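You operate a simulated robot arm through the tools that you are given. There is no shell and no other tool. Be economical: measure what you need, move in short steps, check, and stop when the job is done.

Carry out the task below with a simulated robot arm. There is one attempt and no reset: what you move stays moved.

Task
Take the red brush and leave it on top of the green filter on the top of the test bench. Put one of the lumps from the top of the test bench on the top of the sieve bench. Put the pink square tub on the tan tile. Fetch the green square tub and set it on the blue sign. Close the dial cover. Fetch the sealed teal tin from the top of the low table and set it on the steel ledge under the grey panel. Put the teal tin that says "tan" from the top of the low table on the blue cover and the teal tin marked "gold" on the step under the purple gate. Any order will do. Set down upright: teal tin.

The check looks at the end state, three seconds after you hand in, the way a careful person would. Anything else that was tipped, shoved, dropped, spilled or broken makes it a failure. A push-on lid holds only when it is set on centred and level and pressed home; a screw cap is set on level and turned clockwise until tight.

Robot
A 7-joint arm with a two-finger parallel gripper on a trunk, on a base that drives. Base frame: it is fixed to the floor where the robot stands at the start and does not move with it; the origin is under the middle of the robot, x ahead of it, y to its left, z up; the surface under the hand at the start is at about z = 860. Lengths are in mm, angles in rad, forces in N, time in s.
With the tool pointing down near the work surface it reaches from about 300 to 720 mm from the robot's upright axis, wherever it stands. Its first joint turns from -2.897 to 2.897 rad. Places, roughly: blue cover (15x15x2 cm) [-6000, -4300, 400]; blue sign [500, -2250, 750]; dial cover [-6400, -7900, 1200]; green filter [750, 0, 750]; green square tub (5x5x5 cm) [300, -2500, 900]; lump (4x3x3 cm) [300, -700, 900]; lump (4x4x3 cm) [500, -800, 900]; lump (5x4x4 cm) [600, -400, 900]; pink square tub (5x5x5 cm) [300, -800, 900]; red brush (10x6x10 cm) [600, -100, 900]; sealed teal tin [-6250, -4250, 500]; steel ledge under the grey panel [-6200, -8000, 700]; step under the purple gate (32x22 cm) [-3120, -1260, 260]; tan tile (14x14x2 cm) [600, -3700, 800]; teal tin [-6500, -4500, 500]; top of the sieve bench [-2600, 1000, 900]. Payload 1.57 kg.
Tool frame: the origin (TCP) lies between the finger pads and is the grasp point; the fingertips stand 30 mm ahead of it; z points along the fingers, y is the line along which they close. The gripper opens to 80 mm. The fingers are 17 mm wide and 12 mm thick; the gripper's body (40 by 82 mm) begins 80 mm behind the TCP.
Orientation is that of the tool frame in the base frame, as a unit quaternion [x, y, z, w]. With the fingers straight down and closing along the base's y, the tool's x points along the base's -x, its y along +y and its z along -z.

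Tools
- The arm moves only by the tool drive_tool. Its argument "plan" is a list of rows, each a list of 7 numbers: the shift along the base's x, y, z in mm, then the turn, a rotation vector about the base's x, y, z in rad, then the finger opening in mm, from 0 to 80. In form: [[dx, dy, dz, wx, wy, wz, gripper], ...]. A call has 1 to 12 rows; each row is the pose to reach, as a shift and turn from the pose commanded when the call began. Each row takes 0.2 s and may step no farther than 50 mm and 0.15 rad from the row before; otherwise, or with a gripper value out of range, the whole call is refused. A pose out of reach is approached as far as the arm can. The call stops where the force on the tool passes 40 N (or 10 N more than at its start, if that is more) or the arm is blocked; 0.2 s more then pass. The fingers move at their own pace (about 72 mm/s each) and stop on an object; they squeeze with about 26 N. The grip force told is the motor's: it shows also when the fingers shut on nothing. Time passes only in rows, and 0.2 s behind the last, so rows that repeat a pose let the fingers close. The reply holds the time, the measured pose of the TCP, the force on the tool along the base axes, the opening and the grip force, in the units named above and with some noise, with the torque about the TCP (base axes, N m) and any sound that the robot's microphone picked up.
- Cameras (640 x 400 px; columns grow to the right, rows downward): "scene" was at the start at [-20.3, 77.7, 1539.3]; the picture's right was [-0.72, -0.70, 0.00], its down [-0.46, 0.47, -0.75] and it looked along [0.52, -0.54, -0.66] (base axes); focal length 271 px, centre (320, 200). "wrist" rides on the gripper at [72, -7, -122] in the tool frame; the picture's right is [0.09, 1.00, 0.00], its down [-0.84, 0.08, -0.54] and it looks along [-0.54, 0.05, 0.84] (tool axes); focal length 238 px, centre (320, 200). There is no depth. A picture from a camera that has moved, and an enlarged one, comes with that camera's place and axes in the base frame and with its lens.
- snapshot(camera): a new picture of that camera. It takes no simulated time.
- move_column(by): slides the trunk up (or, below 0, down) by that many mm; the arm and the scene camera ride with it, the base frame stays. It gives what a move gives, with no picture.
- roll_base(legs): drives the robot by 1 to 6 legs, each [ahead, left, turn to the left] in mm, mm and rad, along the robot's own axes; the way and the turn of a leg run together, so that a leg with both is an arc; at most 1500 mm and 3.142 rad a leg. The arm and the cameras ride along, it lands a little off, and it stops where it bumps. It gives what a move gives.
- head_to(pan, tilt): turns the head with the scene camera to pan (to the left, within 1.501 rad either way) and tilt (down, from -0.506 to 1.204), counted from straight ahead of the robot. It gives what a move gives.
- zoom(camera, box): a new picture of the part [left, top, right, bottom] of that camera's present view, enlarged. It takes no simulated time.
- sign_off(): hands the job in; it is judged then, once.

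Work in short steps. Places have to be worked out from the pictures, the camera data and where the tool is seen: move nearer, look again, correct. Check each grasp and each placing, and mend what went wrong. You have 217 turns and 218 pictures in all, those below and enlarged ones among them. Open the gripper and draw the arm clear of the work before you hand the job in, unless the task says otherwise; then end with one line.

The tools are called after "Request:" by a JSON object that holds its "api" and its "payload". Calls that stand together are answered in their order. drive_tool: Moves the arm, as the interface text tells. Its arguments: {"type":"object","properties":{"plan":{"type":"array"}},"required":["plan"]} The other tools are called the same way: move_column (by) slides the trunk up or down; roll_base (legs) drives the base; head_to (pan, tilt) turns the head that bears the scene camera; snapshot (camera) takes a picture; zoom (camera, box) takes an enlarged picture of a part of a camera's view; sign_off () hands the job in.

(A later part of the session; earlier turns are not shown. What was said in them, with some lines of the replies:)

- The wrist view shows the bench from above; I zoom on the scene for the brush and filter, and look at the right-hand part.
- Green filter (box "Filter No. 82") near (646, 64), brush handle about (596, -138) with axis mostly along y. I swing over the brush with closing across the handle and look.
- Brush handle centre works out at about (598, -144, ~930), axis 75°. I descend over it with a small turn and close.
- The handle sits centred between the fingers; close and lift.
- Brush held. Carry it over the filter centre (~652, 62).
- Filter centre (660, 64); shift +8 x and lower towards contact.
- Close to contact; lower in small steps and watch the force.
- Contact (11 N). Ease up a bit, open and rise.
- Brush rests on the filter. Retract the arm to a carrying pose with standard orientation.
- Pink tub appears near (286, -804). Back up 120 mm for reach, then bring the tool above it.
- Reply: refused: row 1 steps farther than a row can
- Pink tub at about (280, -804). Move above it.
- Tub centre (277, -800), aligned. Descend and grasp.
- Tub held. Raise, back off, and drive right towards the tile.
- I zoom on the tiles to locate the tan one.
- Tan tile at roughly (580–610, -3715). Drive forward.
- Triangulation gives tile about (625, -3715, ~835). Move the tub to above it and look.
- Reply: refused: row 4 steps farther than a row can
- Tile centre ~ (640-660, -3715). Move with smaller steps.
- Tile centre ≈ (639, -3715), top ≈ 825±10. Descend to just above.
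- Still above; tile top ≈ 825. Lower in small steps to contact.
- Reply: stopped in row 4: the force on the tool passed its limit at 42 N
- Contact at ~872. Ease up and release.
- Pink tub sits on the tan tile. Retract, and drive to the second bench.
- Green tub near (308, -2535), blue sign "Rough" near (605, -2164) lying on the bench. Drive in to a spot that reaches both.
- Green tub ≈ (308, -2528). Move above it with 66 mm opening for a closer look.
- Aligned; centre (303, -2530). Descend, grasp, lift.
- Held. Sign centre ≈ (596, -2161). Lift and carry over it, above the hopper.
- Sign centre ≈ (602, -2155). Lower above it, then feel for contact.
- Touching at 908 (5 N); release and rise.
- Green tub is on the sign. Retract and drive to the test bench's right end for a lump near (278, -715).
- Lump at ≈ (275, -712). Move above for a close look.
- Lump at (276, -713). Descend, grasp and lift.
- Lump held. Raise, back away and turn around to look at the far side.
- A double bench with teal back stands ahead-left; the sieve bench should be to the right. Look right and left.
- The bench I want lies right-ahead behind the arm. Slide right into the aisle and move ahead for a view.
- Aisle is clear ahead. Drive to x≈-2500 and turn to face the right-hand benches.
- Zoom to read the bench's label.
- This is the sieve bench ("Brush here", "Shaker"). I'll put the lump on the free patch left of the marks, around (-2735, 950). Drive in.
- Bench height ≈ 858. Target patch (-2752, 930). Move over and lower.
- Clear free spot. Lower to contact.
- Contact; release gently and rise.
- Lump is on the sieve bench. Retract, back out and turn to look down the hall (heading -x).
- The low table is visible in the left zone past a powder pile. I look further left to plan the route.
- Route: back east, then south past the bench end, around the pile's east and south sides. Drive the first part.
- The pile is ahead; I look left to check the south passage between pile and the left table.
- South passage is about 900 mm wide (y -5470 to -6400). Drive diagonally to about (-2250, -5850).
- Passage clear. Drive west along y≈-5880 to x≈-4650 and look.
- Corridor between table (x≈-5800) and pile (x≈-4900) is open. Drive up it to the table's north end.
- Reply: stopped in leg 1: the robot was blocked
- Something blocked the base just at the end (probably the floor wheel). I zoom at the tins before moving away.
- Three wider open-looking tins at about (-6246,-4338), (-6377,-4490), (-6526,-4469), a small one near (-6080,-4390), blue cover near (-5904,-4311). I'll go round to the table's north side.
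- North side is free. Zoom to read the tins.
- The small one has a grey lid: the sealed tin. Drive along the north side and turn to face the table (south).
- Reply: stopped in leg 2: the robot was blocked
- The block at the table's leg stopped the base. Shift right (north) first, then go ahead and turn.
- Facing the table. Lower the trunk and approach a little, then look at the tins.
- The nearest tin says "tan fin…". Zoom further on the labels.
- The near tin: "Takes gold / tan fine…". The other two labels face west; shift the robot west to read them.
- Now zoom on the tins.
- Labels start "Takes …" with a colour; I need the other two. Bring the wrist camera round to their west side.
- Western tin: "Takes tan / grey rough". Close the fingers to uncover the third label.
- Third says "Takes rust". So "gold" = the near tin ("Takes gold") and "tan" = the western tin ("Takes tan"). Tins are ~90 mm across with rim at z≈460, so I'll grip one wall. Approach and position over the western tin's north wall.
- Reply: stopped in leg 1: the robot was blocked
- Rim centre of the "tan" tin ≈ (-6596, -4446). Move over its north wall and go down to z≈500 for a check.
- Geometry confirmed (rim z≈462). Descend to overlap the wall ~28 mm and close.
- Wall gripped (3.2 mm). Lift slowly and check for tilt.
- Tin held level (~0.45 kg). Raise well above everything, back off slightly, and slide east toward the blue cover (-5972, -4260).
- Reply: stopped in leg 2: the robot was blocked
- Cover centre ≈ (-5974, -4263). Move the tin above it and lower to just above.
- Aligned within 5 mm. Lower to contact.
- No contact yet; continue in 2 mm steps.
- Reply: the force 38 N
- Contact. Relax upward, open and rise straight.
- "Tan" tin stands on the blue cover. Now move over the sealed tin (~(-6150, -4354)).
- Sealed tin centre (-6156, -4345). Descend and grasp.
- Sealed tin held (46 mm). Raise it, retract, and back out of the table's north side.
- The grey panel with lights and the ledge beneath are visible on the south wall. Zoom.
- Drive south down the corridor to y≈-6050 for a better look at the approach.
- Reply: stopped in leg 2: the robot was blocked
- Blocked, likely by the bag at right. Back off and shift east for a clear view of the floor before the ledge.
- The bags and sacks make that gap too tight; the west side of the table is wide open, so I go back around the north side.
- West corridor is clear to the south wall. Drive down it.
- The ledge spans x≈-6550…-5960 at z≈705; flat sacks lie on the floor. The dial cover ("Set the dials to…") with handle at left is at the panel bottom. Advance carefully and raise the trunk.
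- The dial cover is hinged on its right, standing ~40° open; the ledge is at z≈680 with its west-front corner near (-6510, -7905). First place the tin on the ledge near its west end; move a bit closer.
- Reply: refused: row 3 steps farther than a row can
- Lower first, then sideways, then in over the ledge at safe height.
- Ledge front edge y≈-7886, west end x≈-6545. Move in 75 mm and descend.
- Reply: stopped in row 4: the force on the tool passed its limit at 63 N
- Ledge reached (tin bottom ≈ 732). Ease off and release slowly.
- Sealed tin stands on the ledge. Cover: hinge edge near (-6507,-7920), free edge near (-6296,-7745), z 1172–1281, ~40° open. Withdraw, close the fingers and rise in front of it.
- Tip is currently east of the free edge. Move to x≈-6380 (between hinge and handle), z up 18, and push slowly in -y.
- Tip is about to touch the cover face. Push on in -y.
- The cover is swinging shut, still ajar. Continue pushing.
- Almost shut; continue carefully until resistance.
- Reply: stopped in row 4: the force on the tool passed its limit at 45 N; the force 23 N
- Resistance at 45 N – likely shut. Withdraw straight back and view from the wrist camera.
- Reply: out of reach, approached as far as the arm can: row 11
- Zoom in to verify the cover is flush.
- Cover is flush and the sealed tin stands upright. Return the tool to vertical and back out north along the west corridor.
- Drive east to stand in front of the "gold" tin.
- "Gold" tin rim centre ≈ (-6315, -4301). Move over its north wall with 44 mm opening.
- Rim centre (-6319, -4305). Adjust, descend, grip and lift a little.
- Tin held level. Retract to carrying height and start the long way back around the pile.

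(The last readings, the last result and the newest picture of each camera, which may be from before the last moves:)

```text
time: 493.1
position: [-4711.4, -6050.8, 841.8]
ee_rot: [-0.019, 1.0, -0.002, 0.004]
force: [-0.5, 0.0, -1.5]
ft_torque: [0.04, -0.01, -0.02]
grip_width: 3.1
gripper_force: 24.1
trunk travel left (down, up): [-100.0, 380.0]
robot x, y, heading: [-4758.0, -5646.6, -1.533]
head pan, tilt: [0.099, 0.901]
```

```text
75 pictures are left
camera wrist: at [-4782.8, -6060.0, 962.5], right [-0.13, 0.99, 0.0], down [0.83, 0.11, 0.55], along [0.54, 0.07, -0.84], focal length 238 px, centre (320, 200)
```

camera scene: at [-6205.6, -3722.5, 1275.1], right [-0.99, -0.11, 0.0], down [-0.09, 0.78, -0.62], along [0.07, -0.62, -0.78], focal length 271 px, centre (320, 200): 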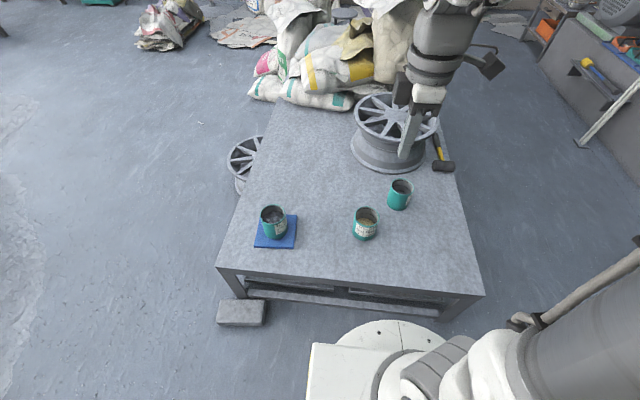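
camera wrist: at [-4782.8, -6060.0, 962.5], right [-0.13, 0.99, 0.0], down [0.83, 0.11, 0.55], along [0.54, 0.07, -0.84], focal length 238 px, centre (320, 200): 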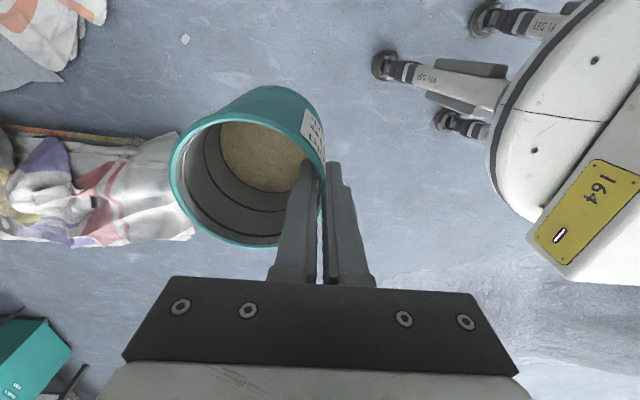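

Continue: east along y≈-5930, then north on the pile's east side.

Request:
{"api": "roll_base", "payload": {"legs": [[300, 500, 0], [20, 1430, 0], [-400, 700, 0], [-1450, 200, 0], [-1200, 100, 0]]}}

Request:
{"api": "snapshot", "payload": {"camera": "wrist"}}

```text
time: 530.1
position: [-1907.0, -3190.4, 841.4]
ee_rot: [-0.021, 1.0, -0.001, 0.004]
force: [0.4, 0.3, -1.7]
ft_torque: [0.11, -0.01, 0.06]
grip_width: 3.1
gripper_force: 24.4
trunk travel left (down, up): [-100.0, 380.0]
robot x, y, heading: [-1952.9, -2789.9, -1.531]
head pan, tilt: [0.099, 0.901]
```

```text
74 pictures are left
camera wrist: at [-1979.1, -3200.6, 962.5], right [-0.13, 0.99, 0.0], down [0.83, 0.11, 0.55], along [0.54, 0.07, -0.84], focal length 238 px, centre (320, 200)
```

wrist: 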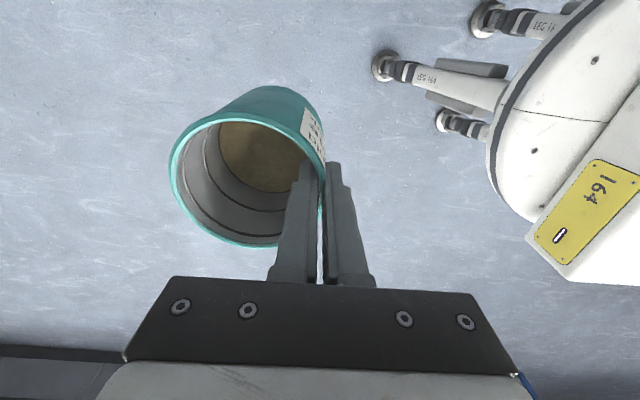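

Turn to face north toward the bin with the gates and look.

Request:
{"api": "roll_base", "payload": {"legs": [[0, 0, -3.1]]}}

Request:
{"api": "head_to", "payload": {"pan": 0.6, "tilt": 0.4}}

Request:
{"api": "snapshot", "payload": {"camera": "scene"}}

```text
time: 540.5
position: [-1991.0, -2386.9, 841.6]
ee_rot: [1.0, 0.012, -0.004, -0.002]
force: [-0.3, -0.3, -2.5]
ft_torque: [-0.09, 0.03, 0.02]
grip_width: 2.8
gripper_force: 24.4
trunk travel left (down, up): [-100.0, 380.0]
robot x, y, heading: [-1953.1, -2786.1, 1.594]
head pan, tilt: [0.099, 0.901]
```

```text
time: 541.4
position: [-1990.2, -2385.7, 841.2]
ee_rot: [1.0, 0.011, -0.003, 0.0]
force: [-0.4, 0.1, -2.3]
ft_torque: [-0.08, -0.03, -0.01]
grip_width: 2.9
gripper_force: 23.9
trunk travel left (down, up): [-100.0, 380.0]
robot x, y, heading: [-1955.3, -2790.4, 1.59]
head pan, tilt: [0.6, 0.4]
```

```text
73 pictures are left
camera scene: at [-2144.0, -2798.6, 1317.9], right [0.81, 0.58, 0.0], down [0.23, -0.32, -0.92], along [-0.54, 0.75, -0.39], focal length 271 px, centre (320, 200)
```

scene: 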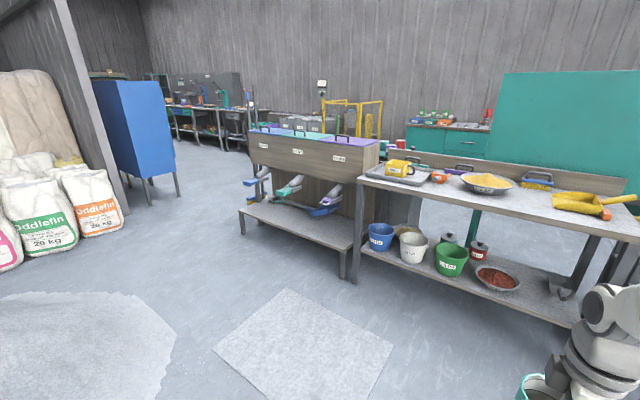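

Request:
{"api": "zoom", "payload": {"camera": "scene", "box": [220, 120, 440, 290]}}

```text
2.35 times, centred on (330, 205) of scene
camera zoom: at [-2144.0, -2798.6, 1317.9], right [0.81, 0.58, 0.0], down [0.23, -0.32, -0.92], along [-0.54, 0.75, -0.39], focal length 638 px, centre (296, 188)
```

zoom: 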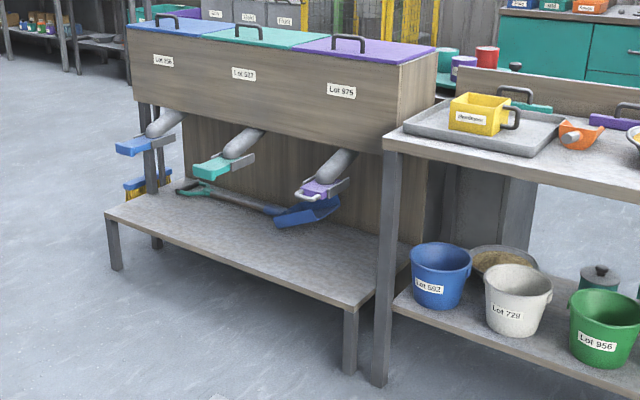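

The purple gate's spout is around x≈-3130, z≈540; the step (z≈260) has its front edge at y≈-1399. Approach and look closer.

Request:
{"api": "roll_base", "payload": {"legs": [[400, 1030, -0.02], [400, 0, 0]]}}

Request:
{"api": "head_to", "payload": {"pan": 0.1, "tilt": 0.65}}

Request:
{"api": "snapshot", "payload": {"camera": "scene"}}

Request:
{"api": "snapshot", "payload": {"camera": "wrist"}}

```text
time: 552.1
position: [-2995.6, -1599.1, 840.9]
ee_rot: [1.0, -0.006, -0.004, -0.002]
force: [0.5, -0.8, -2.1]
ft_torque: [-0.11, -0.01, 0.03]
grip_width: 3.0
gripper_force: 24.2
trunk travel left (down, up): [-100.0, 380.0]
robot x, y, heading: [-2975.3, -2000.3, 1.555]
head pan, tilt: [0.6, 0.4]
```

```text
time: 553.0
position: [-2994.9, -1599.7, 841.9]
ee_rot: [1.0, -0.005, -0.004, -0.002]
force: [0.5, -0.4, -1.4]
ft_torque: [-0.13, 0.02, 0.0]
grip_width: 2.6
gripper_force: 24.4
trunk travel left (down, up): [-100.0, 380.0]
robot x, y, heading: [-2971.5, -2003.7, 1.559]
head pan, tilt: [0.099, 0.649]
```

```text
71 pictures are left
camera scene: at [-3119.2, -1997.3, 1295.5], right [1.0, 0.09, 0.0], down [0.05, -0.6, -0.8], along [-0.07, 0.79, -0.6], focal length 271 px, centre (320, 200)
```

scene: 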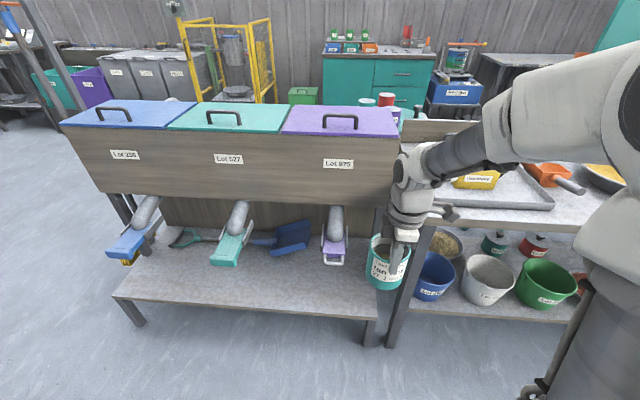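

```text
70 pictures are left
camera wrist: at [-2921.8, -1594.7, 962.5], right [0.08, -1.0, 0.0], down [-0.83, -0.07, 0.55], along [-0.55, -0.04, -0.84], focal length 238 px, centre (320, 200)
```

wrist: 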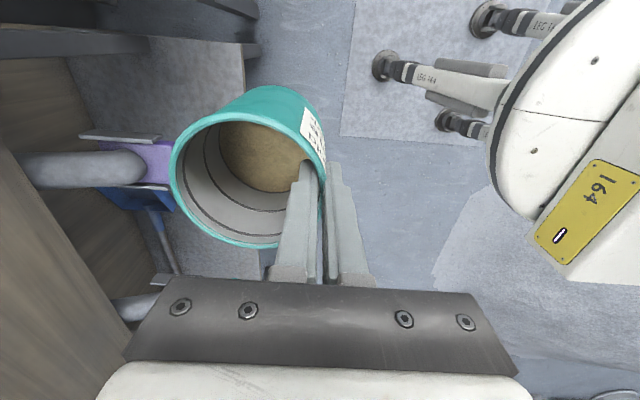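

Spout tip ≈ (-3130, -1370, 548), half-width ~46; bench corner at x≈-2853. I'll set the tin at about (-3010, -1305), east of the spout. Advance, then align and start lowering.

Request:
{"api": "roll_base", "payload": {"legs": [[190, 0, 0.01]]}}

Request:
{"api": "move_column", "payload": {"by": -95}}

Request:
{"api": "snapshot", "payload": {"camera": "scene"}}

Request:
{"api": "snapshot", "payload": {"camera": "wrist"}}

```text
time: 554.9
position: [-2998.8, -1409.3, 842.4]
ee_rot: [1.0, 0.0, -0.003, -0.002]
force: [0.8, -0.2, -2.3]
ft_torque: [-0.08, -0.02, -0.01]
grip_width: 3.1
gripper_force: 24.1
trunk travel left (down, up): [-100.0, 380.0]
robot x, y, heading: [-2970.5, -1812.5, 1.569]
head pan, tilt: [0.099, 0.649]
```

```text
time: 556.2
position: [-2999.3, -1409.2, 746.0]
ee_rot: [1.0, 0.0, -0.004, -0.002]
force: [0.8, -0.3, -2.5]
ft_torque: [-0.1, 0.01, -0.04]
grip_width: 2.7
gripper_force: 23.8
trunk travel left (down, up): [-5.0, 475.0]
robot x, y, heading: [-2972.3, -1812.5, 1.563]
head pan, tilt: [0.099, 0.649]
```

```text
69 pictures are left
camera scene: at [-3117.7, -1807.9, 1200.5], right [1.0, 0.1, 0.0], down [0.06, -0.6, -0.8], along [-0.08, 0.79, -0.6], focal length 271 px, centre (320, 200)
```

scene: 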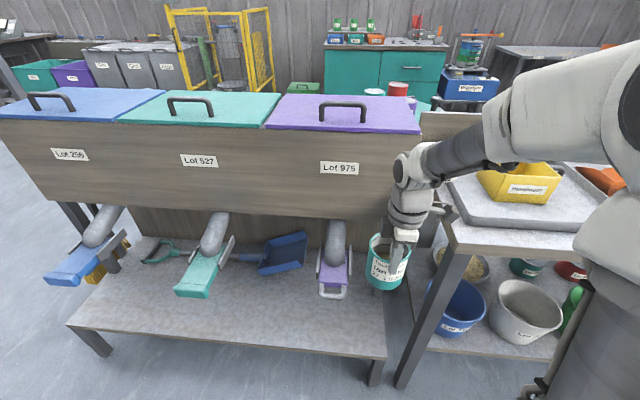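

```text
68 pictures are left
camera wrist: at [-2925.2, -1402.9, 867.5], right [0.09, -1.0, 0.0], down [-0.83, -0.08, 0.55], along [-0.55, -0.05, -0.84], focal length 238 px, centre (320, 200)
```

wrist: 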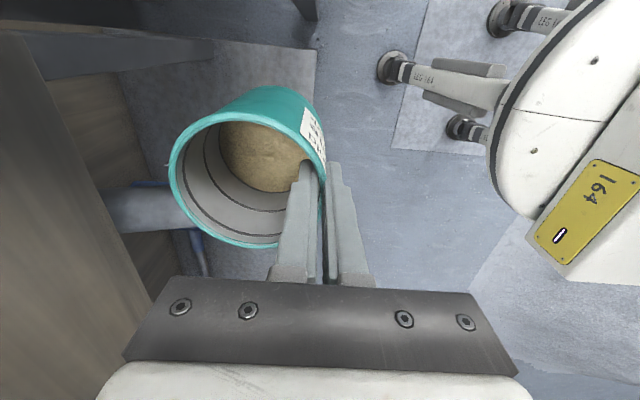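

Descend beside the spout, with a look halfway.

Request:
{"api": "drive_tool", "payload": {"plan": [[-8, 0, -45, 0, 0, 0, 0], [-8, 0, -90, 0, 0, 0, 0], [-8, 0, -135, 0, 0, 0, 0], [-8, 0, -180, 0, 0, 0, 0], [-8, 0, -220, 0, 0, 0, 0], [-8, 0, -220, 0, 0, 0, 0]]}}

Request:
{"api": "snapshot", "payload": {"camera": "scene"}}

Request:
{"api": "snapshot", "payload": {"camera": "wrist"}}

```text
time: 557.6
position: [-3006.2, -1409.6, 525.6]
ee_rot: [1.0, 0.0, -0.004, -0.002]
force: [0.8, 0.0, -2.1]
ft_torque: [-0.05, -0.04, 0.0]
grip_width: 2.8
gripper_force: 24.0
trunk travel left (down, up): [-5.0, 475.0]
robot x, y, heading: [-2971.0, -1812.6, 1.568]
head pan, tilt: [0.099, 0.649]
```

```text
67 pictures are left
camera scene: at [-3117.7, -1807.9, 1200.5], right [1.0, 0.1, 0.0], down [0.06, -0.6, -0.8], along [-0.08, 0.79, -0.6], focal length 271 px, centre (320, 200)
```

scene: 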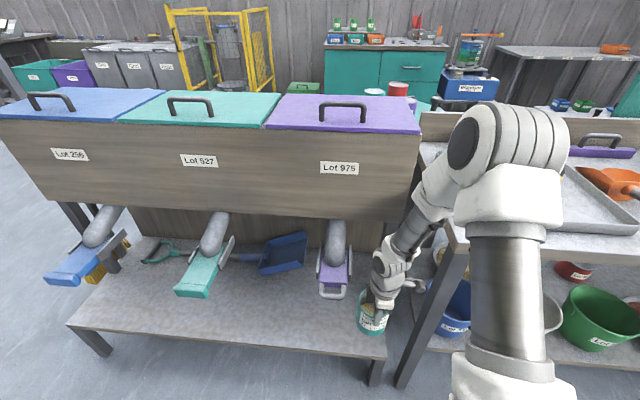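

```text
66 pictures are left
camera wrist: at [-2932.6, -1403.4, 647.0], right [0.09, -1.0, 0.0], down [-0.83, -0.08, 0.55], along [-0.55, -0.05, -0.84], focal length 238 px, centre (320, 200)
```

wrist: 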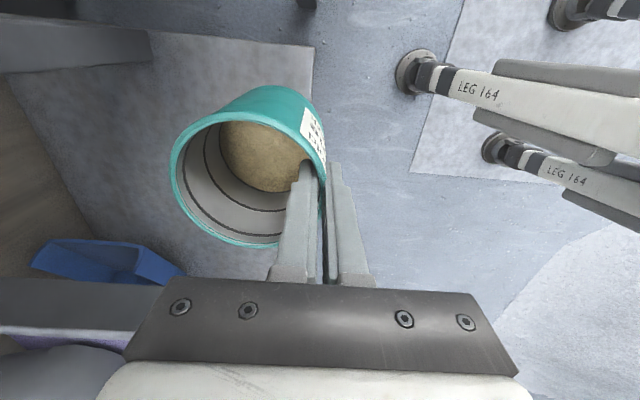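

Clear. Shift north 62 mm while lowering, then feel for the step.

Request:
{"api": "drive_tool", "payload": {"plan": [[0, 0, -40, 0, 0, 0, 0], [0, 15, -80, 0, 0, 0, 0], [0, 35, -105, 0, 0, 0, 0], [0, 55, -115, 0, 0, 0, 0], [0, 62, -122, 0, 0, 0, 0], [0, 62, -122, 0, 0, 0, 0]]}}

Request:
{"api": "snapshot", "payload": {"camera": "scene"}}

Request:
{"api": "snapshot", "payload": {"camera": "wrist"}}

```text
time: 559.0
position: [-3005.0, -1346.4, 403.6]
ee_rot: [1.0, -0.001, -0.003, -0.002]
force: [1.4, 1.0, -2.4]
ft_torque: [-0.07, -0.02, -0.04]
grip_width: 3.1
gripper_force: 23.1
trunk travel left (down, up): [-5.0, 475.0]
robot x, y, heading: [-2970.8, -1813.9, 1.57]
head pan, tilt: [0.099, 0.649]
```

```text
65 pictures are left
camera scene: at [-3117.7, -1807.9, 1200.5], right [1.0, 0.1, 0.0], down [0.06, -0.6, -0.8], along [-0.08, 0.79, -0.6], focal length 271 px, centre (320, 200)
```

scene: 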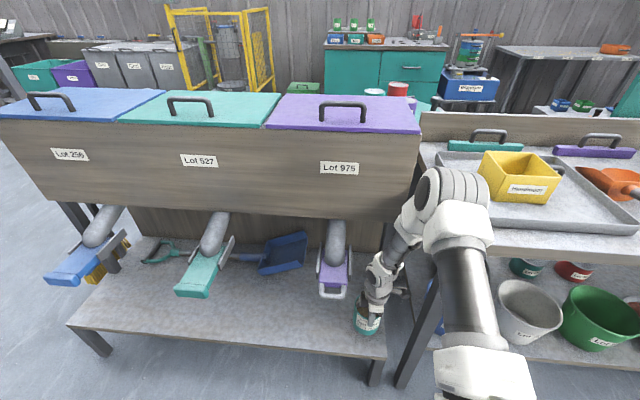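

```text
64 pictures are left
camera wrist: at [-2932.4, -1340.5, 525.0], right [0.09, -1.0, 0.0], down [-0.83, -0.08, 0.55], along [-0.55, -0.05, -0.84], focal length 238 px, centre (320, 200)
```

wrist: 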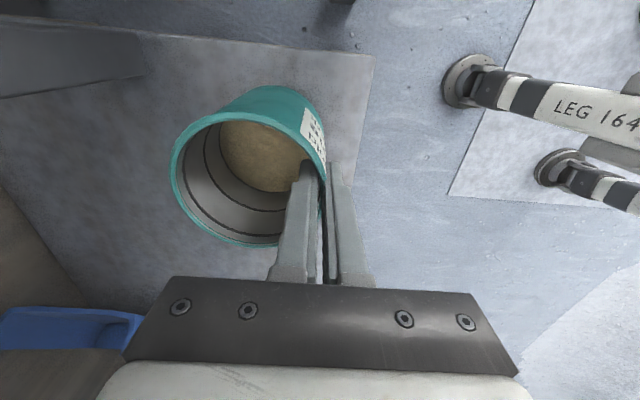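

Continue lowering in small steps.

Request:
{"api": "drive_tool", "payload": {"plan": [[0, 0, -12, 0, 0, 0, 0], [0, 0, -24, 0, 0, 0, 0], [0, 0, -30, 0, 0, 0, 0], [0, 0, -34, 0, 0, 0, 0], [0, 0, -38, 0, 0, 0, 0]]}}

```text
time: 560.2
position: [-3006.8, -1347.4, 365.0]
ee_rot: [1.0, -0.001, -0.005, -0.002]
force: [-0.2, -1.0, -1.9]
ft_torque: [-0.07, 0.04, -0.03]
grip_width: 2.8
gripper_force: 24.3
trunk travel left (down, up): [-5.0, 475.0]
robot x, y, heading: [-2972.5, -1810.9, 1.569]
head pan, tilt: [0.099, 0.649]
```

Request:
{"api": "drive_tool", "payload": {"plan": [[0, 0, -2, 0, 0, 0, 0], [0, 0, -4, 0, 0, 0, 0], [0, 0, -6, 0, 0, 0, 0], [0, 0, -8, 0, 0, 0, 0]]}}

Request:
{"api": "zoom", "payload": {"camera": "scene", "box": [290, 230, 450, 370]}}

```text
time: 561.2
position: [-3007.5, -1346.3, 362.0]
ee_rot: [1.0, 0.0, -0.004, -0.002]
force: [1.1, -7.7, 26.2]
ft_torque: [-0.44, -0.03, -0.02]
grip_width: 3.0
gripper_force: 24.2
trunk travel left (down, up): [-5.0, 475.0]
robot x, y, heading: [-2968.4, -1809.7, 1.57]
head pan, tilt: [0.099, 0.649]
stopped in row 4: the force on the tool passed its limit at 43 N (the readings are from after the stop); the commanded pose is now the measured one
```

```text
2.86 times, centred on (370, 300) of scene
camera zoom: at [-3117.6, -1809.4, 1200.6], right [1.0, 0.1, 0.0], down [0.06, -0.6, -0.8], along [-0.08, 0.79, -0.6], focal length 775 px, centre (177, -86)
```

zoom: 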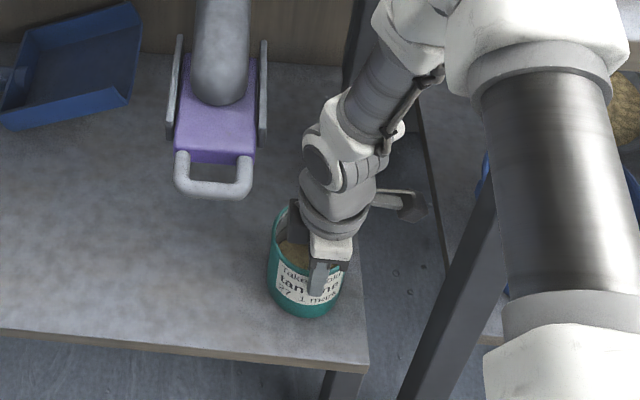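

Seated on the step at z≈260, inside the region. Ease off, open and rise straight up.

Request:
{"api": "drive_tool", "payload": {"plan": [[0, 0, 2, 0, 0, 0, 3], [0, 0, 2, 0, 0, 0, 20], [0, 0, 2, 0, 0, 0, 40], [0, 0, 2, 0, 0, 0, 40], [0, 0, 30, 0, 0, 0, 40], [0, 0, 60, 0, 0, 0, 40], [0, -25, 90, 0, 0, 0, 40], [0, -60, 120, 0, 0, 0, 40], [0, -62, 165, 0, 0, 0, 40], [0, -62, 210, 0, 0, 0, 40]]}}

Request:
{"api": "snapshot", "payload": {"camera": "wrist"}}

Request:
{"api": "zoom", "payload": {"camera": "scene", "box": [270, 220, 450, 370]}}

```text
time: 563.5
position: [-3007.2, -1405.5, 572.8]
ee_rot: [1.0, -0.001, -0.003, -0.001]
force: [-0.3, 0.3, 0.7]
ft_torque: [0.0, -0.01, -0.02]
grip_width: 39.9
gripper_force: 0.0
trunk travel left (down, up): [-5.0, 475.0]
robot x, y, heading: [-2973.3, -1812.4, 1.568]
head pan, tilt: [0.099, 0.649]
```

```text
62 pictures are left
camera wrist: at [-2933.6, -1400.3, 693.4], right [0.09, -1.0, 0.0], down [-0.83, -0.08, 0.55], along [-0.54, -0.05, -0.84], focal length 238 px, centre (320, 200)
```

wrist: 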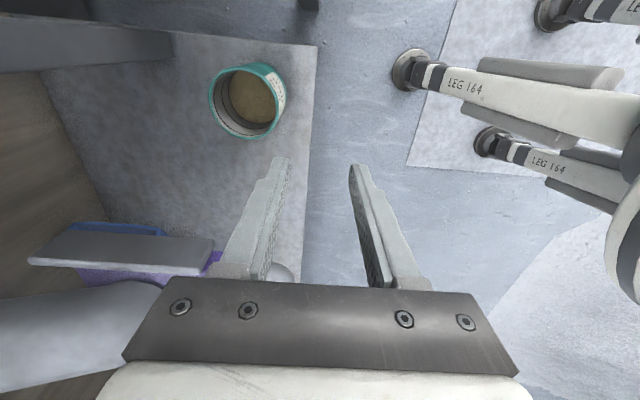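

```text
2.67 times, centred on (360, 295) of scene
camera zoom: at [-3117.7, -1807.9, 1200.4], right [1.0, 0.1, 0.0], down [0.06, -0.6, -0.8], along [-0.08, 0.79, -0.6], focal length 723 px, centre (213, -53)
```

zoom: 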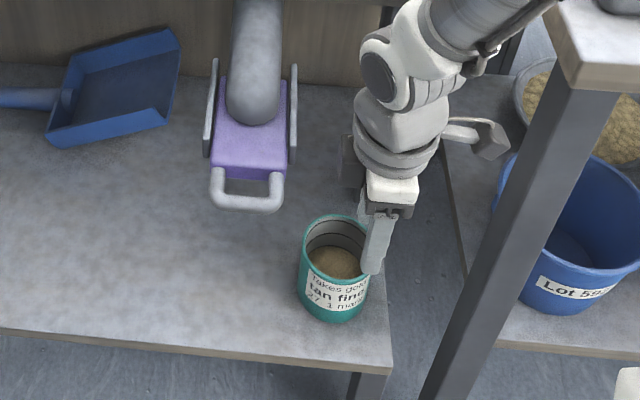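

Tin stands upright on the step. Raise the arm, back off, and take a last look.

Request:
{"api": "drive_tool", "payload": {"plan": [[0, -15, 40, 0, 0, 0, 60], [0, -15, 85, 0, 0, 0, 60], [0, -15, 130, 0, 0, 0, 60], [0, -15, 175, 0, 0, 0, 60], [0, -15, 220, 0, 0, 0, 60], [0, -15, 250, 0, 0, 0, 60]]}}

Request:
{"api": "roll_base", "payload": {"legs": [[-400, 0, 0]]}}

Request:
{"api": "snapshot", "payload": {"camera": "scene"}}

```text
time: 564.9
position: [-3006.8, -1423.6, 821.0]
ee_rot: [1.0, 0.001, -0.003, -0.002]
force: [0.5, -0.1, -0.2]
ft_torque: [-0.01, 0.01, 0.02]
grip_width: 60.2
gripper_force: 0.1
trunk travel left (down, up): [-5.0, 475.0]
robot x, y, heading: [-2971.4, -1815.6, 1.564]
head pan, tilt: [0.099, 0.649]
```

```text
time: 568.0
position: [-3007.4, -1820.5, 820.1]
ee_rot: [1.0, 0.001, -0.004, -0.001]
force: [0.3, 0.5, 0.7]
ft_torque: [0.0, 0.04, -0.02]
grip_width: 60.1
gripper_force: 0.0
trunk travel left (down, up): [-5.0, 475.0]
robot x, y, heading: [-2970.7, -2214.8, 1.576]
head pan, tilt: [0.099, 0.649]
```

```text
60 pictures are left
camera scene: at [-3117.5, -2206.8, 1200.5], right [0.99, 0.1, 0.0], down [0.06, -0.6, -0.8], along [-0.08, 0.79, -0.6], focal length 271 px, centre (320, 200)
```

scene: 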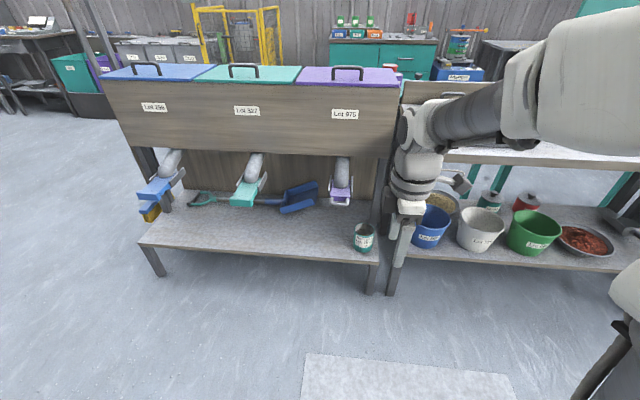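

Everything is in place, the gripper is open and the arm is clear, so I hand in.

Request:
{"api": "sign_off", "payload": {}}

```text
The job is handed in.
```

All eight parts of the task are done and I have handed the job in; the base was blocked five times while driving around the low table, and I did not check whether anything it touched moved.
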